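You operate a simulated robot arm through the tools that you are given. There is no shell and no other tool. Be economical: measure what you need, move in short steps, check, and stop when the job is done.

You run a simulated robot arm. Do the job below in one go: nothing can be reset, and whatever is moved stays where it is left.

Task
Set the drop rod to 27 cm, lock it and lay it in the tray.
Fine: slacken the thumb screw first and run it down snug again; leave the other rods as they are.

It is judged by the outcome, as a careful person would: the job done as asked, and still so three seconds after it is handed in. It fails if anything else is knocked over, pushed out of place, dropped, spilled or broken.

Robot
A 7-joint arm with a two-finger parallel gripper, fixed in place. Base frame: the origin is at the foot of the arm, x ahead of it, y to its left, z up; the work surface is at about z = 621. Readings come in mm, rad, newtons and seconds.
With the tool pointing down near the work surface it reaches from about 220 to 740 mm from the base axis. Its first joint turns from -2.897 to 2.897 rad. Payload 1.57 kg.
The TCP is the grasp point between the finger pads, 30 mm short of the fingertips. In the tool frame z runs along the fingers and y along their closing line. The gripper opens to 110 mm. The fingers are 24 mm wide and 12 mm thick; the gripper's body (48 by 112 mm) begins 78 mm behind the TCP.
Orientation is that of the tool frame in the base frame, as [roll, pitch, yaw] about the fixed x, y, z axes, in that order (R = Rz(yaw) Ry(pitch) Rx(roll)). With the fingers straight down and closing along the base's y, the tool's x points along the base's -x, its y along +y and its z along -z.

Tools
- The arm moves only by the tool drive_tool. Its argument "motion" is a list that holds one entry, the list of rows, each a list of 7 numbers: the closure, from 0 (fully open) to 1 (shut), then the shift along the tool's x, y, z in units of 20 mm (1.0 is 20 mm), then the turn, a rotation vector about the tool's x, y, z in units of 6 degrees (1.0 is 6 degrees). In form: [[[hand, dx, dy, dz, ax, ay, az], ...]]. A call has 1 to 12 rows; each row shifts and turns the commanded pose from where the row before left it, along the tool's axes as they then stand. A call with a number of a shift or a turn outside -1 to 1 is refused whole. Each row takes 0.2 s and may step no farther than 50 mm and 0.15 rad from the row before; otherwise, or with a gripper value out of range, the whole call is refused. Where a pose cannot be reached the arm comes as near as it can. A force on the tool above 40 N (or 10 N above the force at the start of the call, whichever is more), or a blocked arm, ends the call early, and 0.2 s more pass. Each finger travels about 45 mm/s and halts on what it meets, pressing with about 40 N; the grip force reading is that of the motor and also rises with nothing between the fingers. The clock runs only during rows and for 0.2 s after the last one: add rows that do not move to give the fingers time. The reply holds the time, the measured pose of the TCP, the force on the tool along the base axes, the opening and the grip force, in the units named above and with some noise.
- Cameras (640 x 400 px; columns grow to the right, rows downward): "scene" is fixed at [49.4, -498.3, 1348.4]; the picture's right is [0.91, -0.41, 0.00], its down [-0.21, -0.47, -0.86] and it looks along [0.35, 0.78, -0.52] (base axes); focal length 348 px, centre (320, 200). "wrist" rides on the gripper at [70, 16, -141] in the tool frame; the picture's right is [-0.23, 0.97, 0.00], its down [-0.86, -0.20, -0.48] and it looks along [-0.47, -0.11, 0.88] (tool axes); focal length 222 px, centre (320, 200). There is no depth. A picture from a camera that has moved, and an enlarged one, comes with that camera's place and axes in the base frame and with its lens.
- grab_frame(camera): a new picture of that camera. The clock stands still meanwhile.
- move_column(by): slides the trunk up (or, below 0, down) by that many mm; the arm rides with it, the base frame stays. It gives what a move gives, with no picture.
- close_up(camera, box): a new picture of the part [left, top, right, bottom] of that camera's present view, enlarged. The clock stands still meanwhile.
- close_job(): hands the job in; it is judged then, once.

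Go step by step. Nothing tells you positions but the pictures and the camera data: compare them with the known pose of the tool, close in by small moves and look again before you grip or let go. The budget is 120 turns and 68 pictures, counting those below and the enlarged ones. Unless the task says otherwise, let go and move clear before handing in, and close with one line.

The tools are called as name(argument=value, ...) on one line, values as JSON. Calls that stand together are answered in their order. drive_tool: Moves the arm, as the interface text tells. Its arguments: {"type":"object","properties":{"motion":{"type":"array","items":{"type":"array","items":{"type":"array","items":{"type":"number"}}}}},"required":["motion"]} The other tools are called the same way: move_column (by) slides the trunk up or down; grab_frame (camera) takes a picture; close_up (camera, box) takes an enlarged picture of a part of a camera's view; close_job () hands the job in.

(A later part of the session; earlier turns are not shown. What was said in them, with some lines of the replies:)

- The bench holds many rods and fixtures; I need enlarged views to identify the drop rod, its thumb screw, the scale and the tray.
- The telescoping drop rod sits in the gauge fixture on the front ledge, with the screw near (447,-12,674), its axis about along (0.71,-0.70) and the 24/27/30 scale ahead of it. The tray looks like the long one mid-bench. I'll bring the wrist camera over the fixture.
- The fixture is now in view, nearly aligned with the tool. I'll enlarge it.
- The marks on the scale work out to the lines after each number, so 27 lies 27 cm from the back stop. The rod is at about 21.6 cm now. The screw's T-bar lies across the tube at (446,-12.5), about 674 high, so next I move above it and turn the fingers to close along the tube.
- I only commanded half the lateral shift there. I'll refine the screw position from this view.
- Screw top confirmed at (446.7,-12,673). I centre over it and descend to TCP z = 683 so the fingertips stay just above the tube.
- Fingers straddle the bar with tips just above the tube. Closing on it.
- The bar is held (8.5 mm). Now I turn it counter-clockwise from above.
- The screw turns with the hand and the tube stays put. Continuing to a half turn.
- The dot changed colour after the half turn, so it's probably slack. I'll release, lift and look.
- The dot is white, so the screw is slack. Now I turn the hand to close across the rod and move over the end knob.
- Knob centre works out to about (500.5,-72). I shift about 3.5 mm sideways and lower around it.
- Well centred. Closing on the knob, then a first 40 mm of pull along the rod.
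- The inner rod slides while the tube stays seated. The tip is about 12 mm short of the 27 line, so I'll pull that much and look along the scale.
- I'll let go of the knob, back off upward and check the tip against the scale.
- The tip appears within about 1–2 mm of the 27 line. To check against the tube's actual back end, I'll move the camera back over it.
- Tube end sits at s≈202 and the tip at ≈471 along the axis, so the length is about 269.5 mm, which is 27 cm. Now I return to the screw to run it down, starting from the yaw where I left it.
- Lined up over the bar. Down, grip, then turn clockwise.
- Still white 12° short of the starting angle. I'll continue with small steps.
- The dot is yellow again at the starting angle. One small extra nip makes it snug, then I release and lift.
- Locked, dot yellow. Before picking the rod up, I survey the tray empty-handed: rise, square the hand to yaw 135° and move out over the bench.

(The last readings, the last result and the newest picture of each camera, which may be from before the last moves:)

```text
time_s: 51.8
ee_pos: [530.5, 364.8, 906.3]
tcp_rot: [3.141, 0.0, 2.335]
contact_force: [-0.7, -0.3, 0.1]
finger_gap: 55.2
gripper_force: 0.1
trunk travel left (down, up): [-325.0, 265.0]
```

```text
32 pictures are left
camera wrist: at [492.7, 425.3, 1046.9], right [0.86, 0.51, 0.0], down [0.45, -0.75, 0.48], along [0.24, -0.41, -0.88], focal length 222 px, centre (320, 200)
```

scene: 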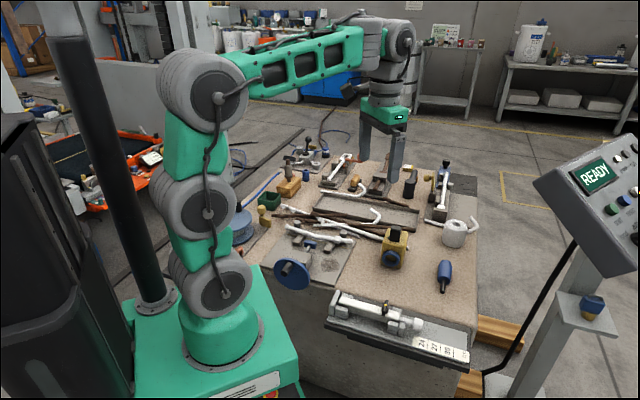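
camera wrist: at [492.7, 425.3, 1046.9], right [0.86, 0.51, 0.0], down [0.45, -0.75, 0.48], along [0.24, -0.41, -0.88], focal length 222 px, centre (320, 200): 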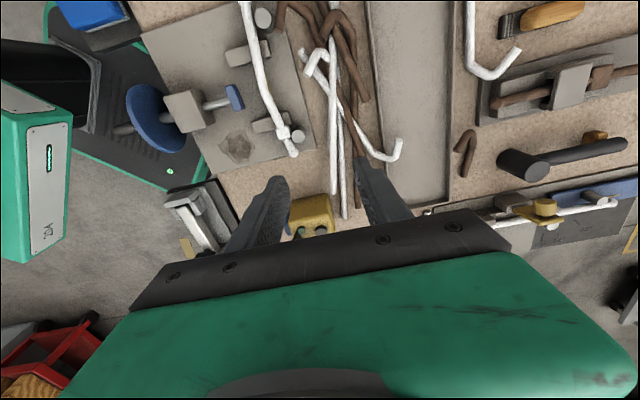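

The tray's long axis is parallel to the fixture at roughly n≈720–850 along (0.71,0.71), near the edge of my reach. I'll test the reach empty-handed and get a better view of the tray.

drive_tool(motion=[[[0.5, 0, 1, 0.8, 0, 0, 0], [0.5, 0, 1, 0.8, 0, 0, 0], [0.5, 0, 1, 0.8, 0, 0, 0], [0.5, 0, 1, 0.8, 0, 0, 0], [0.5, 0, 1, 0.8, 0, 0, 0], [0.5, 0, 1, 0.8, 0, 0, 0], [0.5, 0, 0.6, 0, 0, 0, 0], [0.5, 0, 0, 0, 0, 0, 0]]])

grab_frame(camera="wrist")

```text
time_s: 53.6
ee_pos: [586.7, 419.7, 819.8]
tcp_rot: [-3.141, -0.001, 2.336]
contact_force: [-0.8, 0.4, 0.8]
finger_gap: 54.9
gripper_force: 0.0
out of reach, approached as far as the arm can: row 4, 5, 6, 7
trunk travel left (down, up): [-325.0, 265.0]
```

```text
31 pictures are left
camera wrist: at [549.5, 480.8, 960.9], right [0.86, 0.51, 0.0], down [0.45, -0.76, 0.48], along [0.24, -0.41, -0.88], focal length 222 px, centre (320, 200)
```

wrist: 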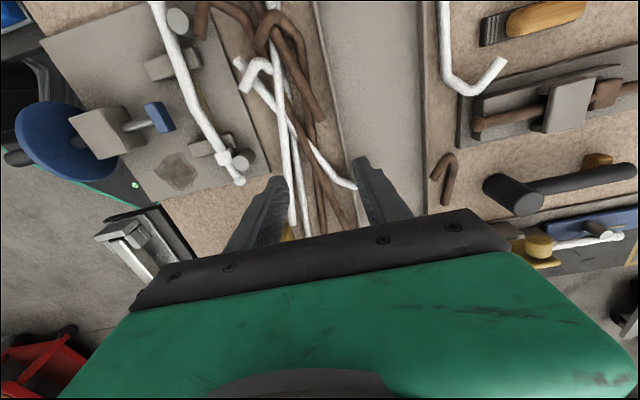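

Vertical reach ends around radius 720–740 here, so I'll need some tilt at the tray. I need a fuller view of the tray, so I back off along it and rise.

drive_tool(motion=[[[0.5, 1, -1, -1, 0, 0, 0], [0.5, 1, -1, -1, 0, 0, 0], [0.5, 1, -1, -1, 0, 0, 0], [0.5, 1, -1, -1, 0, 0, 0], [0.5, 1, 0, -1, 0, 0, 0], [0.5, 1, 0, -1, 0, 0, 0], [0.5, 0, 0, -1, 0, 0, 0], [0.5, 0, 0, -1, 0, 0, 0], [0.5, 0, 0, -1, 0, 0, 0], [0.5, 0, 0, 0, 0, 0, 0]]])

grab_frame(camera="wrist")

close_up(camera="scene", box=[290, 170, 430, 250])

```text
time_s: 55.8
ee_pos: [446.0, 451.0, 1000.5]
tcp_rot: [3.139, 0.001, 2.337]
contact_force: [-0.8, 0.2, 0.5]
finger_gap: 55.0
gripper_force: 0.1
trunk travel left (down, up): [-325.0, 265.0]
```

```text
30 pictures are left
camera wrist: at [409.0, 512.0, 1141.5], right [0.86, 0.51, 0.0], down [0.45, -0.75, 0.48], along [0.24, -0.41, -0.88], focal length 222 px, centre (320, 200)
```

wrist: 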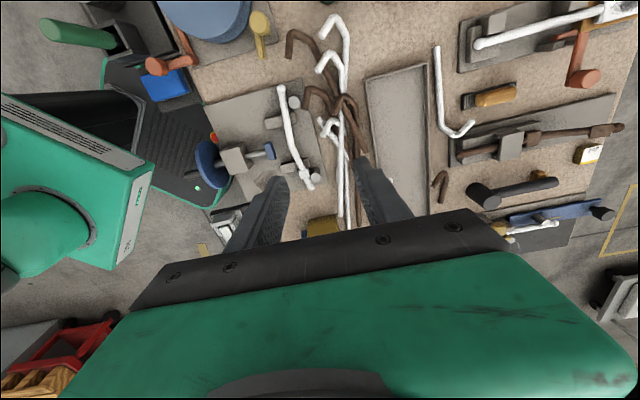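

```text
4.57 times, centred on (360, 210) of scene
camera zoom: at [49.4, -498.3, 1348.4], right [0.91, -0.41, 0.0], down [-0.21, -0.47, -0.86], along [0.35, 0.78, -0.52], focal length 1589 px, centre (137, 154)
```

zoom: 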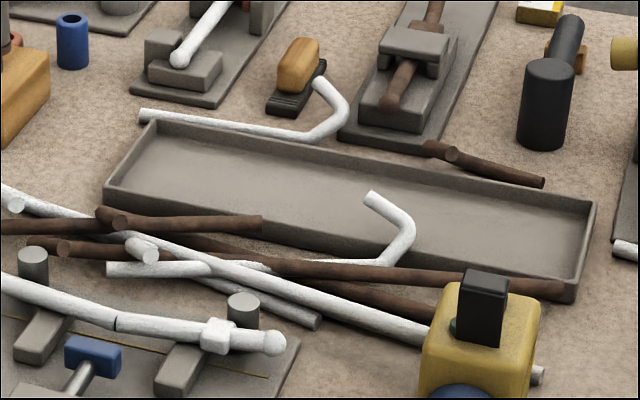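

The tray's interior is clear (n≈745–850, s≈−45…345), but a hooked rod leans over its near wall around s≈178 and up to n≈765. I'll lay the rod on the far side at n≈790 with the hand tilted outward. Now back to the fixture to pick it up.

drive_tool(motion=[[[0.5, -0.9, -0.945, 0.5, 0, 0, 0], [0.5, -0.9, -0.945, 0.5, 0, 0, 0], [0.5, -0.9, -0.945, 0.5, 0, 0, 0], [0.5, -0.9, -0.945, 0.5, 0, 0, 0], [0.5, -0.9, -0.945, 0.5, 0, 0, 0], [0.5, -0.9, -0.945, 0.5, 0, 0, 0], [0.5, -0.9, -0.945, 0.5, 0, 0, 0], [0.5, -0.9, -0.945, 0.5, 0, 0, 0], [0.5, -0.9, -0.945, 0.5, 0, 0, 0], [0.5, -0.9, -0.945, 0.5, 0, 0, 0], [0.5, -0.9, -0.945, 0.5, 0, 0, 0], [0.5, -0.9, -0.945, 0.5, 0, 0, 0]]])

drive_tool(motion=[[[0.5, -0.9, -0.945, 0.8, 0, 0, 0], [0.5, -0.9, -0.945, 0.8, 0, 0, 0], [0.5, -0.9, -0.945, 0.8, 0, 0, 0], [0.5, -0.9, -0.945, 0.8, 0, 0, 0], [0.5, -0.9, -0.945, 0.8, 0, 0, 0], [0.5, 0, 0, 1, 0, 0, 0], [0.5, 0, 0, 1, 0, 0, 0], [0.5, 0, 0, 1, 0, 0, 0], [0.5, 0, 0, 0, 0, 0, 0]]])

grab_frame(camera="wrist")

```text
time_s: 58.4
ee_pos: [431.2, 139.5, 880.4]
tcp_rot: [-3.142, 0.001, 2.335]
contact_force: [0.6, 0.0, -0.8]
finger_gap: 54.9
gripper_force: 0.1
trunk travel left (down, up): [-325.0, 265.0]
```

```text
time_s: 60.4
ee_pos: [425.0, 8.3, 740.4]
tcp_rot: [3.141, 0.0, 2.335]
contact_force: [0.9, -0.4, 0.2]
finger_gap: 55.1
gripper_force: 0.0
trunk travel left (down, up): [-325.0, 265.0]
```

```text
28 pictures are left
camera wrist: at [388.2, 68.9, 881.1], right [0.86, 0.51, 0.0], down [0.45, -0.76, 0.48], along [0.24, -0.41, -0.88], focal length 222 px, centre (320, 200)
```

wrist: 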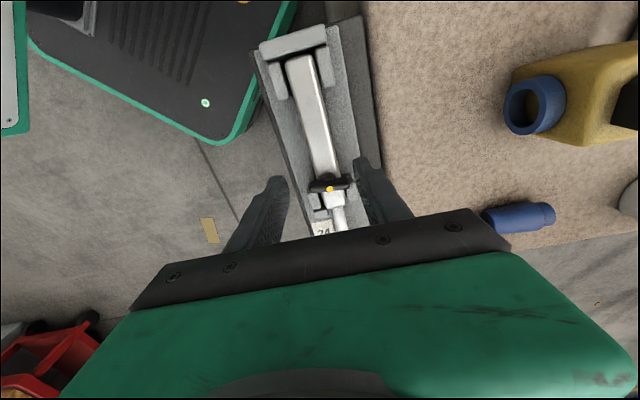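

Above the tube between the cradles, behind the screw. Descending to z = 658 and looking before gripping.

drive_tool(motion=[[[0.5, 0, 0.04, 1, 0, 0, 0], [0.5, 0, 0, 1, 0, 0, 0], [0.5, 0, 0, 1, 0, 0, 0], [0.5, 0, 0, 0.6, 0, 0, 0], [0.5, 0, 0, 0.5, 0, 0, 0], [0.5, 0, 0, 0, 0, 0, 0]]])

close_up(camera="wrist", box=[220, 40, 420, 240])

close_up(camera="scene", box=[320, 270, 440, 345])

```text
time_s: 61.8
ee_pos: [426.8, 8.9, 657.6]
tcp_rot: [3.141, 0.001, 2.335]
contact_force: [-0.1, 0.3, 0.5]
finger_gap: 54.7
gripper_force: 0.2
trunk travel left (down, up): [-325.0, 265.0]
```

```text
2.00 times, centred on (320, 140) of wrist
camera zoom: at [389.3, 69.8, 799.1], right [0.86, 0.51, 0.0], down [0.45, -0.76, 0.48], along [0.24, -0.41, -0.88], focal length 444 px, centre (320, 320)
```

zoom: 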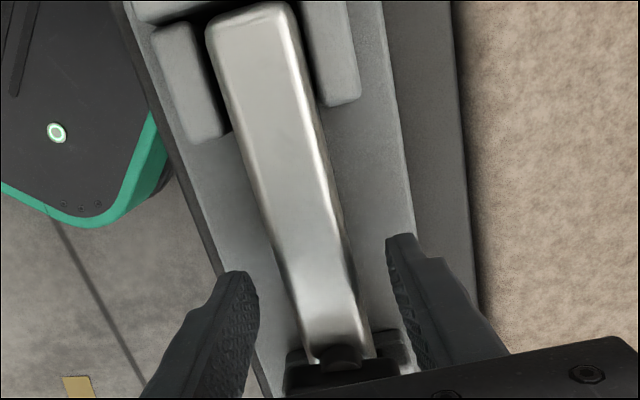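

```text
5.33 times, centred on (380, 308) of scene
camera zoom: at [49.4, -498.3, 1348.4], right [0.91, -0.41, 0.0], down [-0.21, -0.47, -0.86], along [0.35, 0.78, -0.52], focal length 1854 px, centre (0, -373)
```

zoom: 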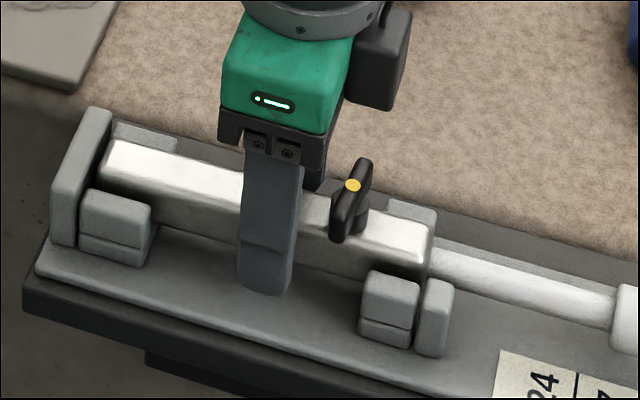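

Aligned with clearance to the screw. Grip and a small test lift.

drive_tool(motion=[[[1, 0, 0, 0, 0, 0, 0], [1, 0, 0, 0, 0, 0, 0], [1, 0, 0, 0, 0, 0, 0], [1, 0, 0, 0, 0, 0, 0]]])

drive_tool(motion=[[[1, 0, 0, -0.5, 0, 0, 0], [1, 0, 0, -0.5, 0, 0, 0], [1, 0, 0, 0, 0, 0, 0]]])

close_up(camera="scene", box=[320, 260, 480, 360])

```text
time_s: 62.8
ee_pos: [426.5, 9.1, 658.2]
tcp_rot: [3.141, -0.001, 2.337]
contact_force: [1.6, 0.7, 0.3]
finger_gap: 27.8
gripper_force: 35.0
trunk travel left (down, up): [-325.0, 265.0]
```

```text
time_s: 63.6
ee_pos: [426.4, 8.2, 678.9]
tcp_rot: [3.141, -0.002, 2.333]
contact_force: [1.2, -0.5, -2.7]
finger_gap: 27.1
gripper_force: 38.2
trunk travel left (down, up): [-325.0, 265.0]
```

```text
4.00 times, centred on (400, 310) of scene
camera zoom: at [49.4, -498.3, 1348.4], right [0.91, -0.41, 0.0], down [-0.21, -0.47, -0.86], along [0.35, 0.78, -0.52], focal length 1391 px, centre (0, -240)
```

zoom: 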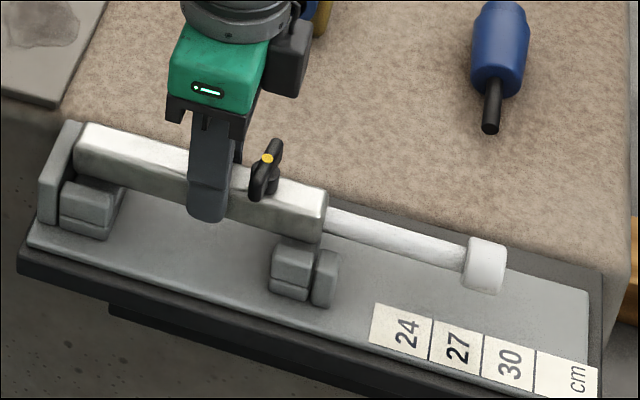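

The rod lifts cleanly and level (about 2.7 N). Now I rise well clear and carry it toward the tray.

drive_tool(motion=[[[1, 0, 0, -1, 0, 0, 0], [1, 0, 0, -1, 0, 0, 0], [1, 0, 0, -1, 0, 0, 0], [1, 0, 0, -1, 0, 0, 0], [1, 0, 0, -1, 0, 0, 0], [1, 0, 0, -1, 0, 0, 0], [1, 0, 0, -1, 0, 0, 0], [1, 0, 0, -1, 0, 0, 0], [1, 0, 0, -1, 0, 0, 0], [1, 0, 0, -0.5, 0, 0, 0]]])

drive_tool(motion=[[[1, 0.505, 0.9, 0, 0, 0, 0], [1, 0.505, 0.9, 0, 0, 0, 0], [1, 0.505, 0.9, 0, 0, 0, 0], [1, 0.505, 0.9, 0, 0, 0, 0], [1, 0.505, 0.9, 0, 0, 0, 0], [1, 0.505, 0.9, 0, 0, 0, 0], [1, 0.505, 0.9, 0, 0, 0, 0], [1, 0.505, 0.9, 0, 0, 0, 0], [1, 0.505, 0.9, 0, 0, 0, 0], [1, 0.505, 0.9, 0, 0, 0, 0]]])

drive_tool(motion=[[[1, 0.5, 0.9, 0, 0, 0, 0], [1, 0.5, 0.9, 0, 0, 0, 0], [1, 0.5, 0.9, 0, 0, 0, 0], [1, 0.5, 0.9, 0, 0, 0, 0], [1, 0.5, 0.9, 0, 0, 0, 0], [1, 0.5, 0.9, 0, -1, 0, 0], [1, 0.5, 0.9, 0, -1, 0, 0], [1, 0.5, 0.9, 0, -1, 0, 0], [1, 0.5, 0.7, 0, 0, 0, 0], [1, 0, 0, 0, 0, 0, 0]]])

grab_frame(camera="scene")

grab_frame(camera="wrist")

```text
time_s: 65.8
ee_pos: [426.5, 7.7, 867.4]
tcp_rot: [-3.141, 0.0, 2.335]
contact_force: [-0.3, 0.3, -3.1]
finger_gap: 27.4
gripper_force: 38.4
trunk travel left (down, up): [-325.0, 265.0]
```

```text
time_s: 68.0
ee_pos: [486.2, 206.1, 867.5]
tcp_rot: [-3.142, 0.001, 2.334]
contact_force: [0.4, -0.2, -2.6]
finger_gap: 27.5
gripper_force: 37.6
trunk travel left (down, up): [-325.0, 265.0]
```

```text
time_s: 70.2
ee_pos: [536.6, 380.0, 877.2]
tcp_rot: [2.828, 0.001, 2.333]
contact_force: [-0.2, 0.3, -3.3]
finger_gap: 27.6
gripper_force: 37.4
trunk travel left (down, up): [-325.0, 265.0]
```

```text
24 pictures are left
```

scene: 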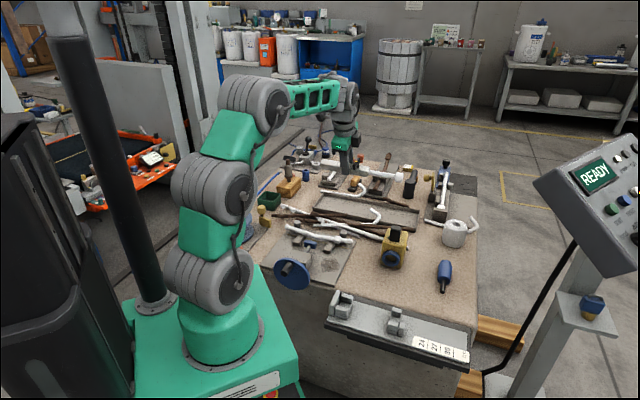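

```text
23 pictures are left
camera wrist: at [467.7, 409.8, 1016.4], right [0.83, 0.48, 0.3], down [0.35, -0.85, 0.39], along [0.44, -0.22, -0.87], focal length 222 px, centre (320, 200)
```

wrist: 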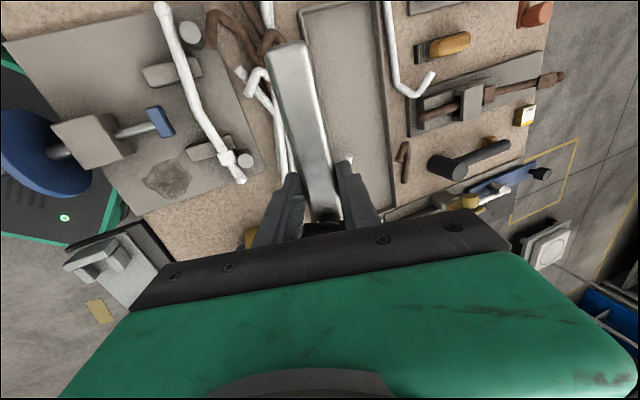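

Rod is secure and tilted 18°. Now out and down toward a hover over the tray at n≈783, z≈727.

drive_tool(motion=[[[1, 0, 0.143, 0.948, 0, 0, 0], [1, 0, 0.143, 0.948, 0, 0, 0], [1, 0, 0.143, 0.948, 0, 0, 0], [1, 0, 0.143, 0.948, 0, 0, 0], [1, 0, 0.143, 0.948, 0, 0, 0], [1, 0, 0.143, 0.948, 0, 0, 0], [1, 0, 0.143, 0.948, 0, 0, 0], [1, 0, 0.775, 0.65, 0, 0, 0], [1, 0, 0.775, 0.65, 0, 0, 0], [1, 0, 0.775, 0.65, 0, 0, 0], [1, 0, 0.775, 0.65, 0, 0, 0], [1, 0, 0, 0, 0, 0, 0]]])

close_up(camera="scene", box=[290, 150, 450, 250])

grab_frame(camera="wrist")

```text
time_s: 72.8
ee_pos: [635.4, 474.8, 726.8]
tcp_rot: [2.83, 0.0, 2.336]
contact_force: [0.5, -0.3, -3.7]
finger_gap: 27.6
gripper_force: 37.9
trunk travel left (down, up): [-325.0, 265.0]
```

```text
4.00 times, centred on (370, 200) of scene
camera zoom: at [49.4, -498.3, 1348.4], right [0.91, -0.41, 0.0], down [-0.21, -0.47, -0.86], along [0.35, 0.78, -0.52], focal length 1391 px, centre (120, 200)
```

zoom: 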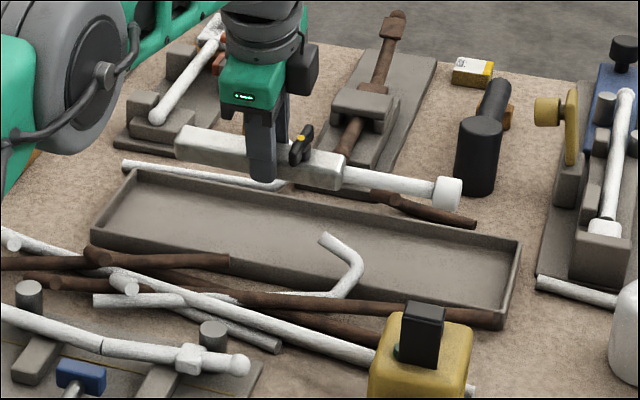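

```text
21 pictures are left
camera wrist: at [566.1, 503.9, 865.8], right [0.83, 0.48, 0.3], down [0.35, -0.85, 0.39], along [0.44, -0.22, -0.87], focal length 222 px, centre (320, 200)
```

wrist: 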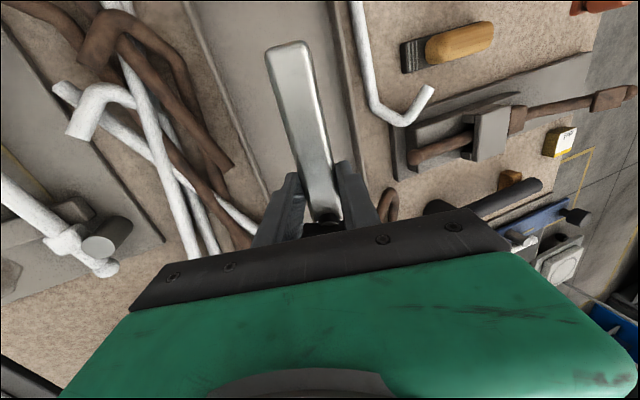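

The rod hovers over the tray within its length. I shift 8 mm farther out to stay clear of the leaning hook and descend most of the way.

drive_tool(motion=[[[1, 0, 0.38, 0.123, 0, 0, 0], [1, 0, -0.232, 0.713, 0, 0, 0], [1, 0, -0.232, 0.713, 0, 0, 0], [1, 0, -0.232, 0.713, 0, 0, 0], [1, 0, 0, 0, 0, 0, 0]]])

close_up(camera="scene", box=[300, 165, 420, 240])

grab_frame(camera="wrist")

```text
time_s: 74.0
ee_pos: [640.8, 479.1, 681.7]
tcp_rot: [2.828, 0.0, 2.336]
contact_force: [0.6, -0.5, -3.7]
finger_gap: 27.5
gripper_force: 38.2
trunk travel left (down, up): [-325.0, 265.0]
```

```text
5.33 times, centred on (360, 202) of scene
camera zoom: at [49.4, -498.3, 1348.4], right [0.91, -0.41, 0.0], down [-0.21, -0.47, -0.86], along [0.35, 0.78, -0.52], focal length 1854 px, centre (107, 187)
```

zoom: 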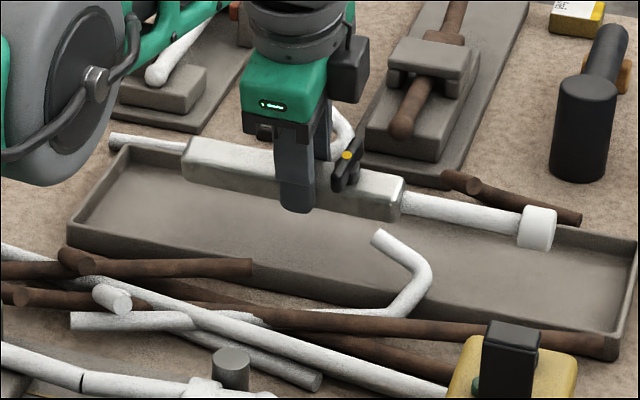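

```text
19 pictures are left
camera wrist: at [571.7, 509.2, 821.1], right [0.83, 0.48, 0.3], down [0.35, -0.85, 0.39], along [0.44, -0.22, -0.87], focal length 222 px, centre (320, 200)
```

wrist: 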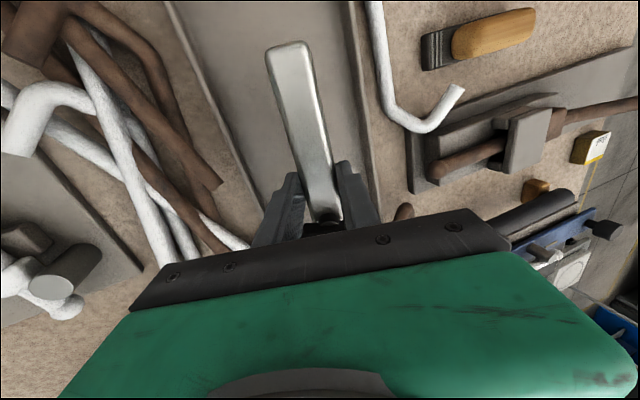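

Clearance to walls and hook looks good. Lowering slowly in small steps, watching the force.

drive_tool(motion=[[[1, 0, -0.062, 0.19, 0, 0, 0], [1, 0, -0.062, 0.19, 0, 0, 0], [1, 0, -0.03, 0.095, 0, 0, 0], [1, 0, 0, 0, 0, 0, 0]]])

drive_tool(motion=[[[1, 0, -0.03, 0.095, 0, 0, 0], [1, 0, 0, 0, 0, 0, 0]]])

close_up(camera="scene", box=[310, 170, 410, 230])

```text
time_s: 75.0
ee_pos: [640.9, 479.8, 671.3]
tcp_rot: [2.83, 0.0, 2.336]
contact_force: [-0.9, -0.2, -3.3]
finger_gap: 27.4
gripper_force: 38.3
trunk travel left (down, up): [-325.0, 265.0]
```

```text
time_s: 75.6
ee_pos: [641.5, 479.2, 670.2]
tcp_rot: [2.827, -0.001, 2.337]
contact_force: [-0.6, -0.5, -2.8]
finger_gap: 27.7
gripper_force: 38.0
trunk travel left (down, up): [-325.0, 265.0]
```

```text
6.40 times, centred on (360, 200) of scene
camera zoom: at [49.4, -498.3, 1348.4], right [0.91, -0.41, 0.0], down [-0.21, -0.47, -0.86], along [0.35, 0.78, -0.52], focal length 2225 px, centre (64, 200)
```

zoom: 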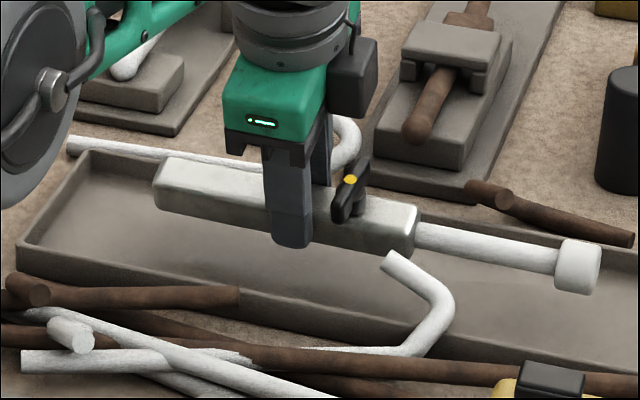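

No contact yet. Continuing down in 2 mm steps.

drive_tool(motion=[[[1, 0, -0.03, 0.095, 0, 0, 0], [1, 0, 0, 0, 0, 0, 0]]])

drive_tool(motion=[[[1, 0, -0.03, 0.095, 0, 0, 0], [1, 0, 0, 0, 0, 0, 0]]])

drive_tool(motion=[[[1, 0, -0.03, 0.095, 0, 0, 0], [1, 0, 0, 0, 0, 0, 0]]])

```text
time_s: 76.2
ee_pos: [641.2, 479.5, 668.6]
tcp_rot: [2.826, 0.0, 2.337]
contact_force: [0.7, 0.3, -3.9]
finger_gap: 27.2
gripper_force: 38.2
trunk travel left (down, up): [-325.0, 265.0]
```

```text
time_s: 76.8
ee_pos: [641.4, 478.8, 665.9]
tcp_rot: [2.826, -0.001, 2.334]
contact_force: [0.3, 0.2, -3.1]
finger_gap: 27.5
gripper_force: 37.7
trunk travel left (down, up): [-325.0, 265.0]
```

```text
time_s: 77.4
ee_pos: [640.4, 478.8, 662.6]
tcp_rot: [2.827, 0.0, 2.336]
contact_force: [-1.0, -0.2, -2.9]
finger_gap: 27.4
gripper_force: 38.3
trunk travel left (down, up): [-325.0, 265.0]
```

drive_tool(motion=[[[1, 0, -0.03, 0.095, 0, 0, 0], [1, 0, 0, 0, 0, 0, 0]]])

drive_tool(motion=[[[1, 0, -0.03, 0.095, 0, 0, 0], [1, 0, 0, 0, 0, 0, 0]]])

close_up(camera="scene", box=[310, 170, 410, 230])

```text
time_s: 78.0
ee_pos: [640.6, 478.7, 662.0]
tcp_rot: [2.827, 0.0, 2.336]
contact_force: [-0.1, 0.4, -2.2]
finger_gap: 27.6
gripper_force: 38.2
trunk travel left (down, up): [-325.0, 265.0]
```

```text
time_s: 78.6
ee_pos: [640.1, 478.9, 660.1]
tcp_rot: [2.828, 0.0, 2.336]
contact_force: [0.4, -0.3, -3.5]
finger_gap: 27.5
gripper_force: 37.9
trunk travel left (down, up): [-325.0, 265.0]
```

```text
6.40 times, centred on (360, 200) of scene
camera zoom: at [49.4, -498.3, 1348.4], right [0.91, -0.41, 0.0], down [-0.21, -0.47, -0.86], along [0.35, 0.78, -0.52], focal length 2225 px, centre (64, 200)
```

zoom: 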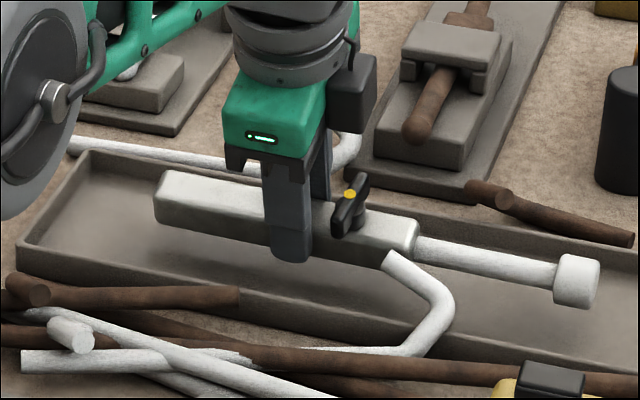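

Still just airborne by the force reading. One or two more fine steps.

drive_tool(motion=[[[1, 0, -0.023, 0.071, 0, 0, 0], [1, 0, 0, 0, 0, 0, 0]]])

drive_tool(motion=[[[1, 0, -0.023, 0.071, 0, 0, 0], [1, 0, 0, 0, 0, 0, 0]]])

```text
time_s: 79.2
ee_pos: [641.8, 478.6, 657.8]
tcp_rot: [2.828, 0.0, 2.336]
contact_force: [0.3, -0.4, -3.3]
finger_gap: 27.6
gripper_force: 38.4
trunk travel left (down, up): [-325.0, 265.0]
```

```text
time_s: 79.8
ee_pos: [641.1, 479.0, 656.2]
tcp_rot: [2.827, -0.001, 2.335]
contact_force: [0.7, 0.0, -3.2]
finger_gap: 27.7
gripper_force: 37.6
trunk travel left (down, up): [-325.0, 265.0]
```

drive_tool(motion=[[[1, 0, -0.023, 0.071, 0, 0, 0], [1, 0, 0, 0, 0, 0, 0]]])

close_up(camera="scene", box=[330, 180, 400, 225])

```text
time_s: 80.4
ee_pos: [642.0, 480.1, 655.2]
tcp_rot: [2.826, 0.0, 2.337]
contact_force: [-0.3, -0.5, -3.1]
finger_gap: 27.6
gripper_force: 37.8
trunk travel left (down, up): [-325.0, 265.0]
```

```text
8.89 times, centred on (365, 202) of scene
camera zoom: at [49.4, -498.3, 1348.4], right [0.91, -0.41, 0.0], down [-0.21, -0.47, -0.86], along [0.35, 0.78, -0.52], focal length 3090 px, centre (-80, 178)
```

zoom: 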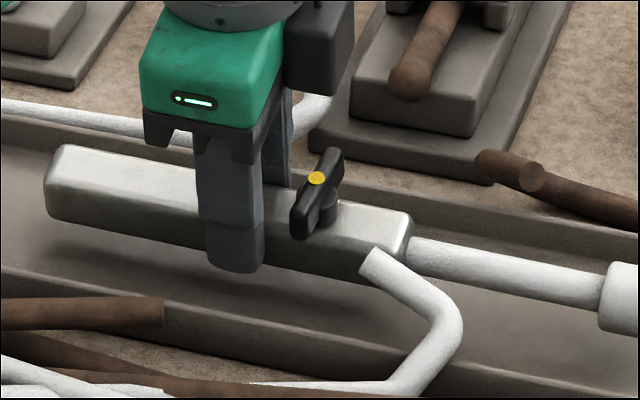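

drive_tool(motion=[[[1, 0, -0.02, 0.06, 0, 0, 0], [1, 0, 0, 0, 0, 0, 0]]])

drive_tool(motion=[[[1, 0, -0.02, 0.06, 0, 0, 0], [1, 0, 0, 0, 0, 0, 0]]])

drive_tool(motion=[[[1, 0, -0.02, 0.06, 0, 0, 0], [1, 0, 0, 0, 0, 0, 0]]])

```text
time_s: 81.0
ee_pos: [641.2, 479.3, 654.2]
tcp_rot: [2.826, 0.0, 2.336]
contact_force: [0.1, -0.4, -2.7]
finger_gap: 27.2
gripper_force: 37.7
trunk travel left (down, up): [-325.0, 265.0]
```

```text
time_s: 81.6
ee_pos: [642.4, 479.9, 652.7]
tcp_rot: [2.827, -0.002, 2.334]
contact_force: [-0.1, -0.5, -2.5]
finger_gap: 27.8
gripper_force: 38.0
trunk travel left (down, up): [-325.0, 265.0]
```

```text
time_s: 82.2
ee_pos: [642.6, 478.1, 651.4]
tcp_rot: [2.828, 0.0, 2.337]
contact_force: [0.3, 0.2, -3.7]
finger_gap: 27.7
gripper_force: 38.0
trunk travel left (down, up): [-325.0, 265.0]
```

drive_tool(motion=[[[1, 0, -0.02, 0.06, 0, 0, 0], [1, 0, 0, 0, 0, 0, 0]]])

drive_tool(motion=[[[1, 0, -0.02, 0.06, 0, 0, 0], [1, 0, 0, 0, 0, 0, 0]]])

close_up(camera="scene", box=[330, 180, 400, 225])

```text
time_s: 82.8
ee_pos: [640.8, 478.5, 650.4]
tcp_rot: [2.828, 0.001, 2.335]
contact_force: [0.4, 0.6, -3.2]
finger_gap: 27.4
gripper_force: 38.5
trunk travel left (down, up): [-325.0, 265.0]
```

```text
time_s: 83.4
ee_pos: [641.1, 479.8, 649.7]
tcp_rot: [2.828, 0.0, 2.336]
contact_force: [0.8, -0.2, -3.1]
finger_gap: 27.4
gripper_force: 37.8
trunk travel left (down, up): [-325.0, 265.0]
```

```text
8.89 times, centred on (365, 202) of scene
camera zoom: at [49.4, -498.3, 1348.4], right [0.91, -0.41, 0.0], down [-0.21, -0.47, -0.86], along [0.35, 0.78, -0.52], focal length 3090 px, centre (-80, 178)
```

zoom: 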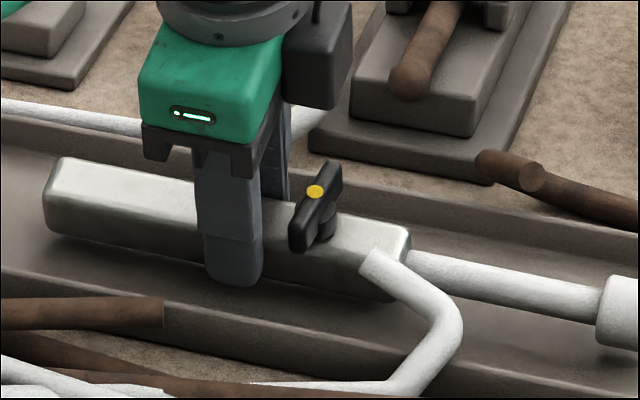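

The shadow is closing in; a few millimetres remain. Continuing.

drive_tool(motion=[[[1, 0, -0.02, 0.06, 0, 0, 0], [1, 0, 0, 0, 0, 0, 0]]])

drive_tool(motion=[[[1, 0, -0.02, 0.06, 0, 0, 0], [1, 0, 0, 0, 0, 0, 0]]])

drive_tool(motion=[[[1, 0, -0.02, 0.06, 0, 0, 0], [1, 0, 0, 0, 0, 0, 0]]])

```text
time_s: 84.0
ee_pos: [640.2, 477.8, 647.7]
tcp_rot: [2.827, 0.001, 2.336]
contact_force: [-0.3, 0.4, -3.7]
finger_gap: 27.4
gripper_force: 37.4
trunk travel left (down, up): [-325.0, 265.0]
```

```text
time_s: 84.6
ee_pos: [641.3, 479.0, 646.3]
tcp_rot: [2.827, 0.002, 2.336]
contact_force: [0.7, 0.1, -3.7]
finger_gap: 27.5
gripper_force: 37.8
trunk travel left (down, up): [-325.0, 265.0]
```

```text
time_s: 85.2
ee_pos: [640.3, 479.5, 645.1]
tcp_rot: [2.828, 0.001, 2.334]
contact_force: [0.1, 0.3, -4.1]
finger_gap: 27.5
gripper_force: 38.5
trunk travel left (down, up): [-325.0, 265.0]
```

drive_tool(motion=[[[1, 0, -0.02, 0.06, 0, 0, 0], [1, 0, 0, 0, 0, 0, 0]]])

drive_tool(motion=[[[1, 0, -0.02, 0.06, 0, 0, 0], [1, 0, 0, 0, 0, 0, 0]]])

close_up(camera="scene", box=[325, 175, 410, 230])

```text
time_s: 85.8
ee_pos: [641.5, 479.6, 644.1]
tcp_rot: [2.826, 0.0, 2.335]
contact_force: [-0.6, -0.9, 0.8]
finger_gap: 27.3
gripper_force: 38.2
trunk travel left (down, up): [-325.0, 265.0]
```

```text
time_s: 86.4
ee_pos: [641.9, 479.5, 645.6]
tcp_rot: [2.823, 0.0, 2.335]
contact_force: [-1.1, -1.2, 5.9]
finger_gap: 27.5
gripper_force: 37.9
trunk travel left (down, up): [-325.0, 265.0]
```

```text
7.27 times, centred on (368, 202) of scene
camera zoom: at [49.4, -498.3, 1348.4], right [0.91, -0.41, 0.0], down [-0.21, -0.47, -0.86], along [0.35, 0.78, -0.52], focal length 2529 px, centre (-26, 182)
```

zoom: 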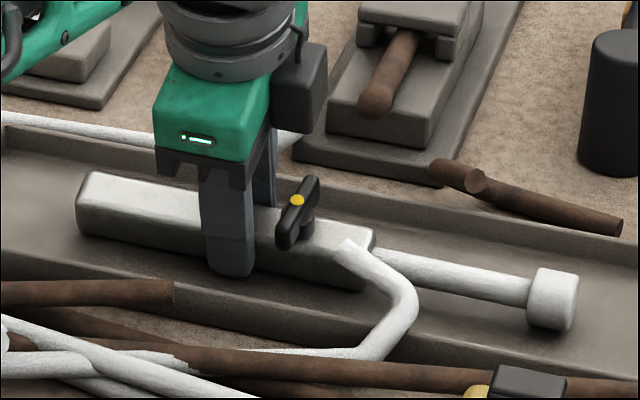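

The rod has touched the tray floor (force reversed at z≈644.5), clear of the hook. I open while easing up a few millimetres along the fingers, then retreat along the tool axis.

drive_tool(motion=[[[0.68, 0, 0, -0.12, 0, 0, 0], [0.6, 0, 0, -0.1, 0, 0, 0], [0.58, 0, 0, 0, 0, 0, 0], [0.58, 0, 0, 0, 0, 0, 0]]])

close_up(camera="scene", box=[325, 175, 410, 230])

```text
time_s: 87.4
ee_pos: [639.7, 477.8, 647.4]
tcp_rot: [2.828, 0.001, 2.336]
contact_force: [0.4, 0.6, 0.7]
finger_gap: 46.3
gripper_force: 0.1
trunk travel left (down, up): [-325.0, 265.0]
```

```text
7.27 times, centred on (368, 202) of scene
camera zoom: at [49.4, -498.3, 1348.4], right [0.91, -0.41, 0.0], down [-0.21, -0.47, -0.86], along [0.35, 0.78, -0.52], focal length 2529 px, centre (-26, 182)
```

zoom: 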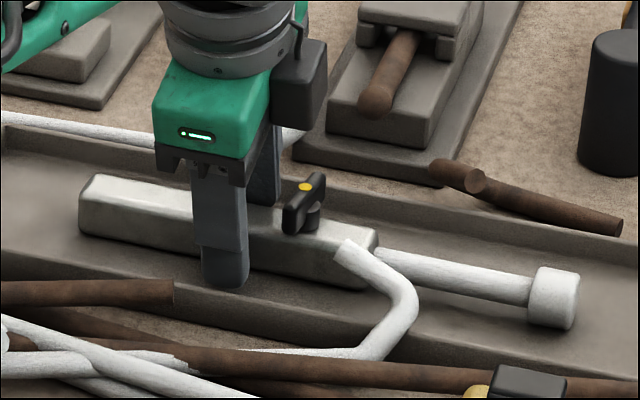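

The rod has settled flat in the tray and force is zero. Retreating along the fingers and then looking.

drive_tool(motion=[[[0.58, 0, 0, -0.4, 0, 0, 0], [0.58, 0, 0, -0.7, 0, 0, 0], [0.58, 0, 0, -1, 0, 0, 0], [0.58, 0, 0, -1, 0, 0, 0], [0.58, 0, 0, -1, 0, 0, 0], [0.58, 0, 0, -1, 0, 0, 0], [0.58, 0, 0, -1, 0, 0, 0], [0.58, 0, 0, -1, 0, 0, 0], [0.58, 0, 0, -1, 0, 0, 0], [0.58, 0, 0, 0, 0, 0, 0]]])

close_up(camera="scene", box=[290, 160, 430, 245])

grab_frame(camera="wrist")

```text
time_s: 89.6
ee_pos: [605.3, 443.5, 801.1]
tcp_rot: [2.827, 0.0, 2.337]
contact_force: [0.9, -0.7, 0.4]
finger_gap: 46.2
gripper_force: 0.1
trunk travel left (down, up): [-325.0, 265.0]
```

```text
4.57 times, centred on (360, 202) of scene
camera zoom: at [49.4, -498.3, 1348.4], right [0.91, -0.41, 0.0], down [-0.21, -0.47, -0.86], along [0.35, 0.78, -0.52], focal length 1589 px, centre (137, 189)
```

zoom: 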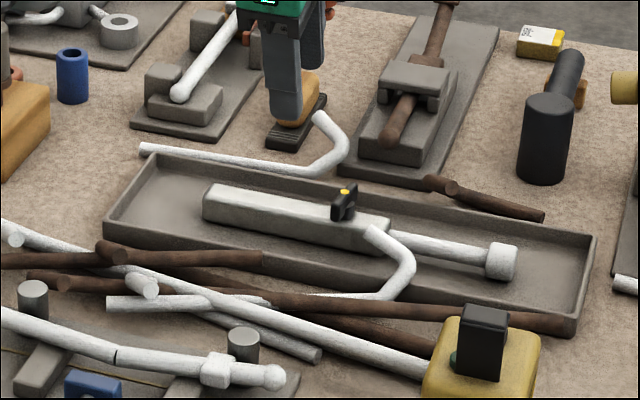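

```text
11 pictures are left
camera wrist: at [534.8, 473.4, 940.5], right [0.83, 0.48, 0.3], down [0.35, -0.85, 0.39], along [0.44, -0.22, -0.87], focal length 222 px, centre (320, 200)
```

wrist: 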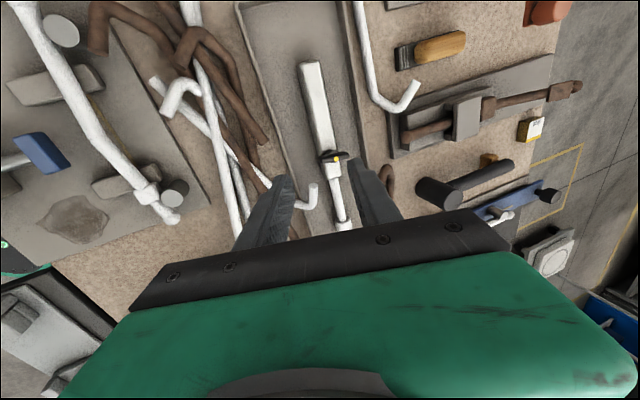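

The rod lies flat in the tray with the dot yellow. The hooked rod and everything else are unmoved, and the arm is clear. Handing in.

close_job()

```text
The job is handed in.
```

The drop rod is set to about 27 cm (I measured roughly 269.5 mm from the pictures), the thumb screw is run down snug, and the rod is lying flat in the tray with the other rods untouched.
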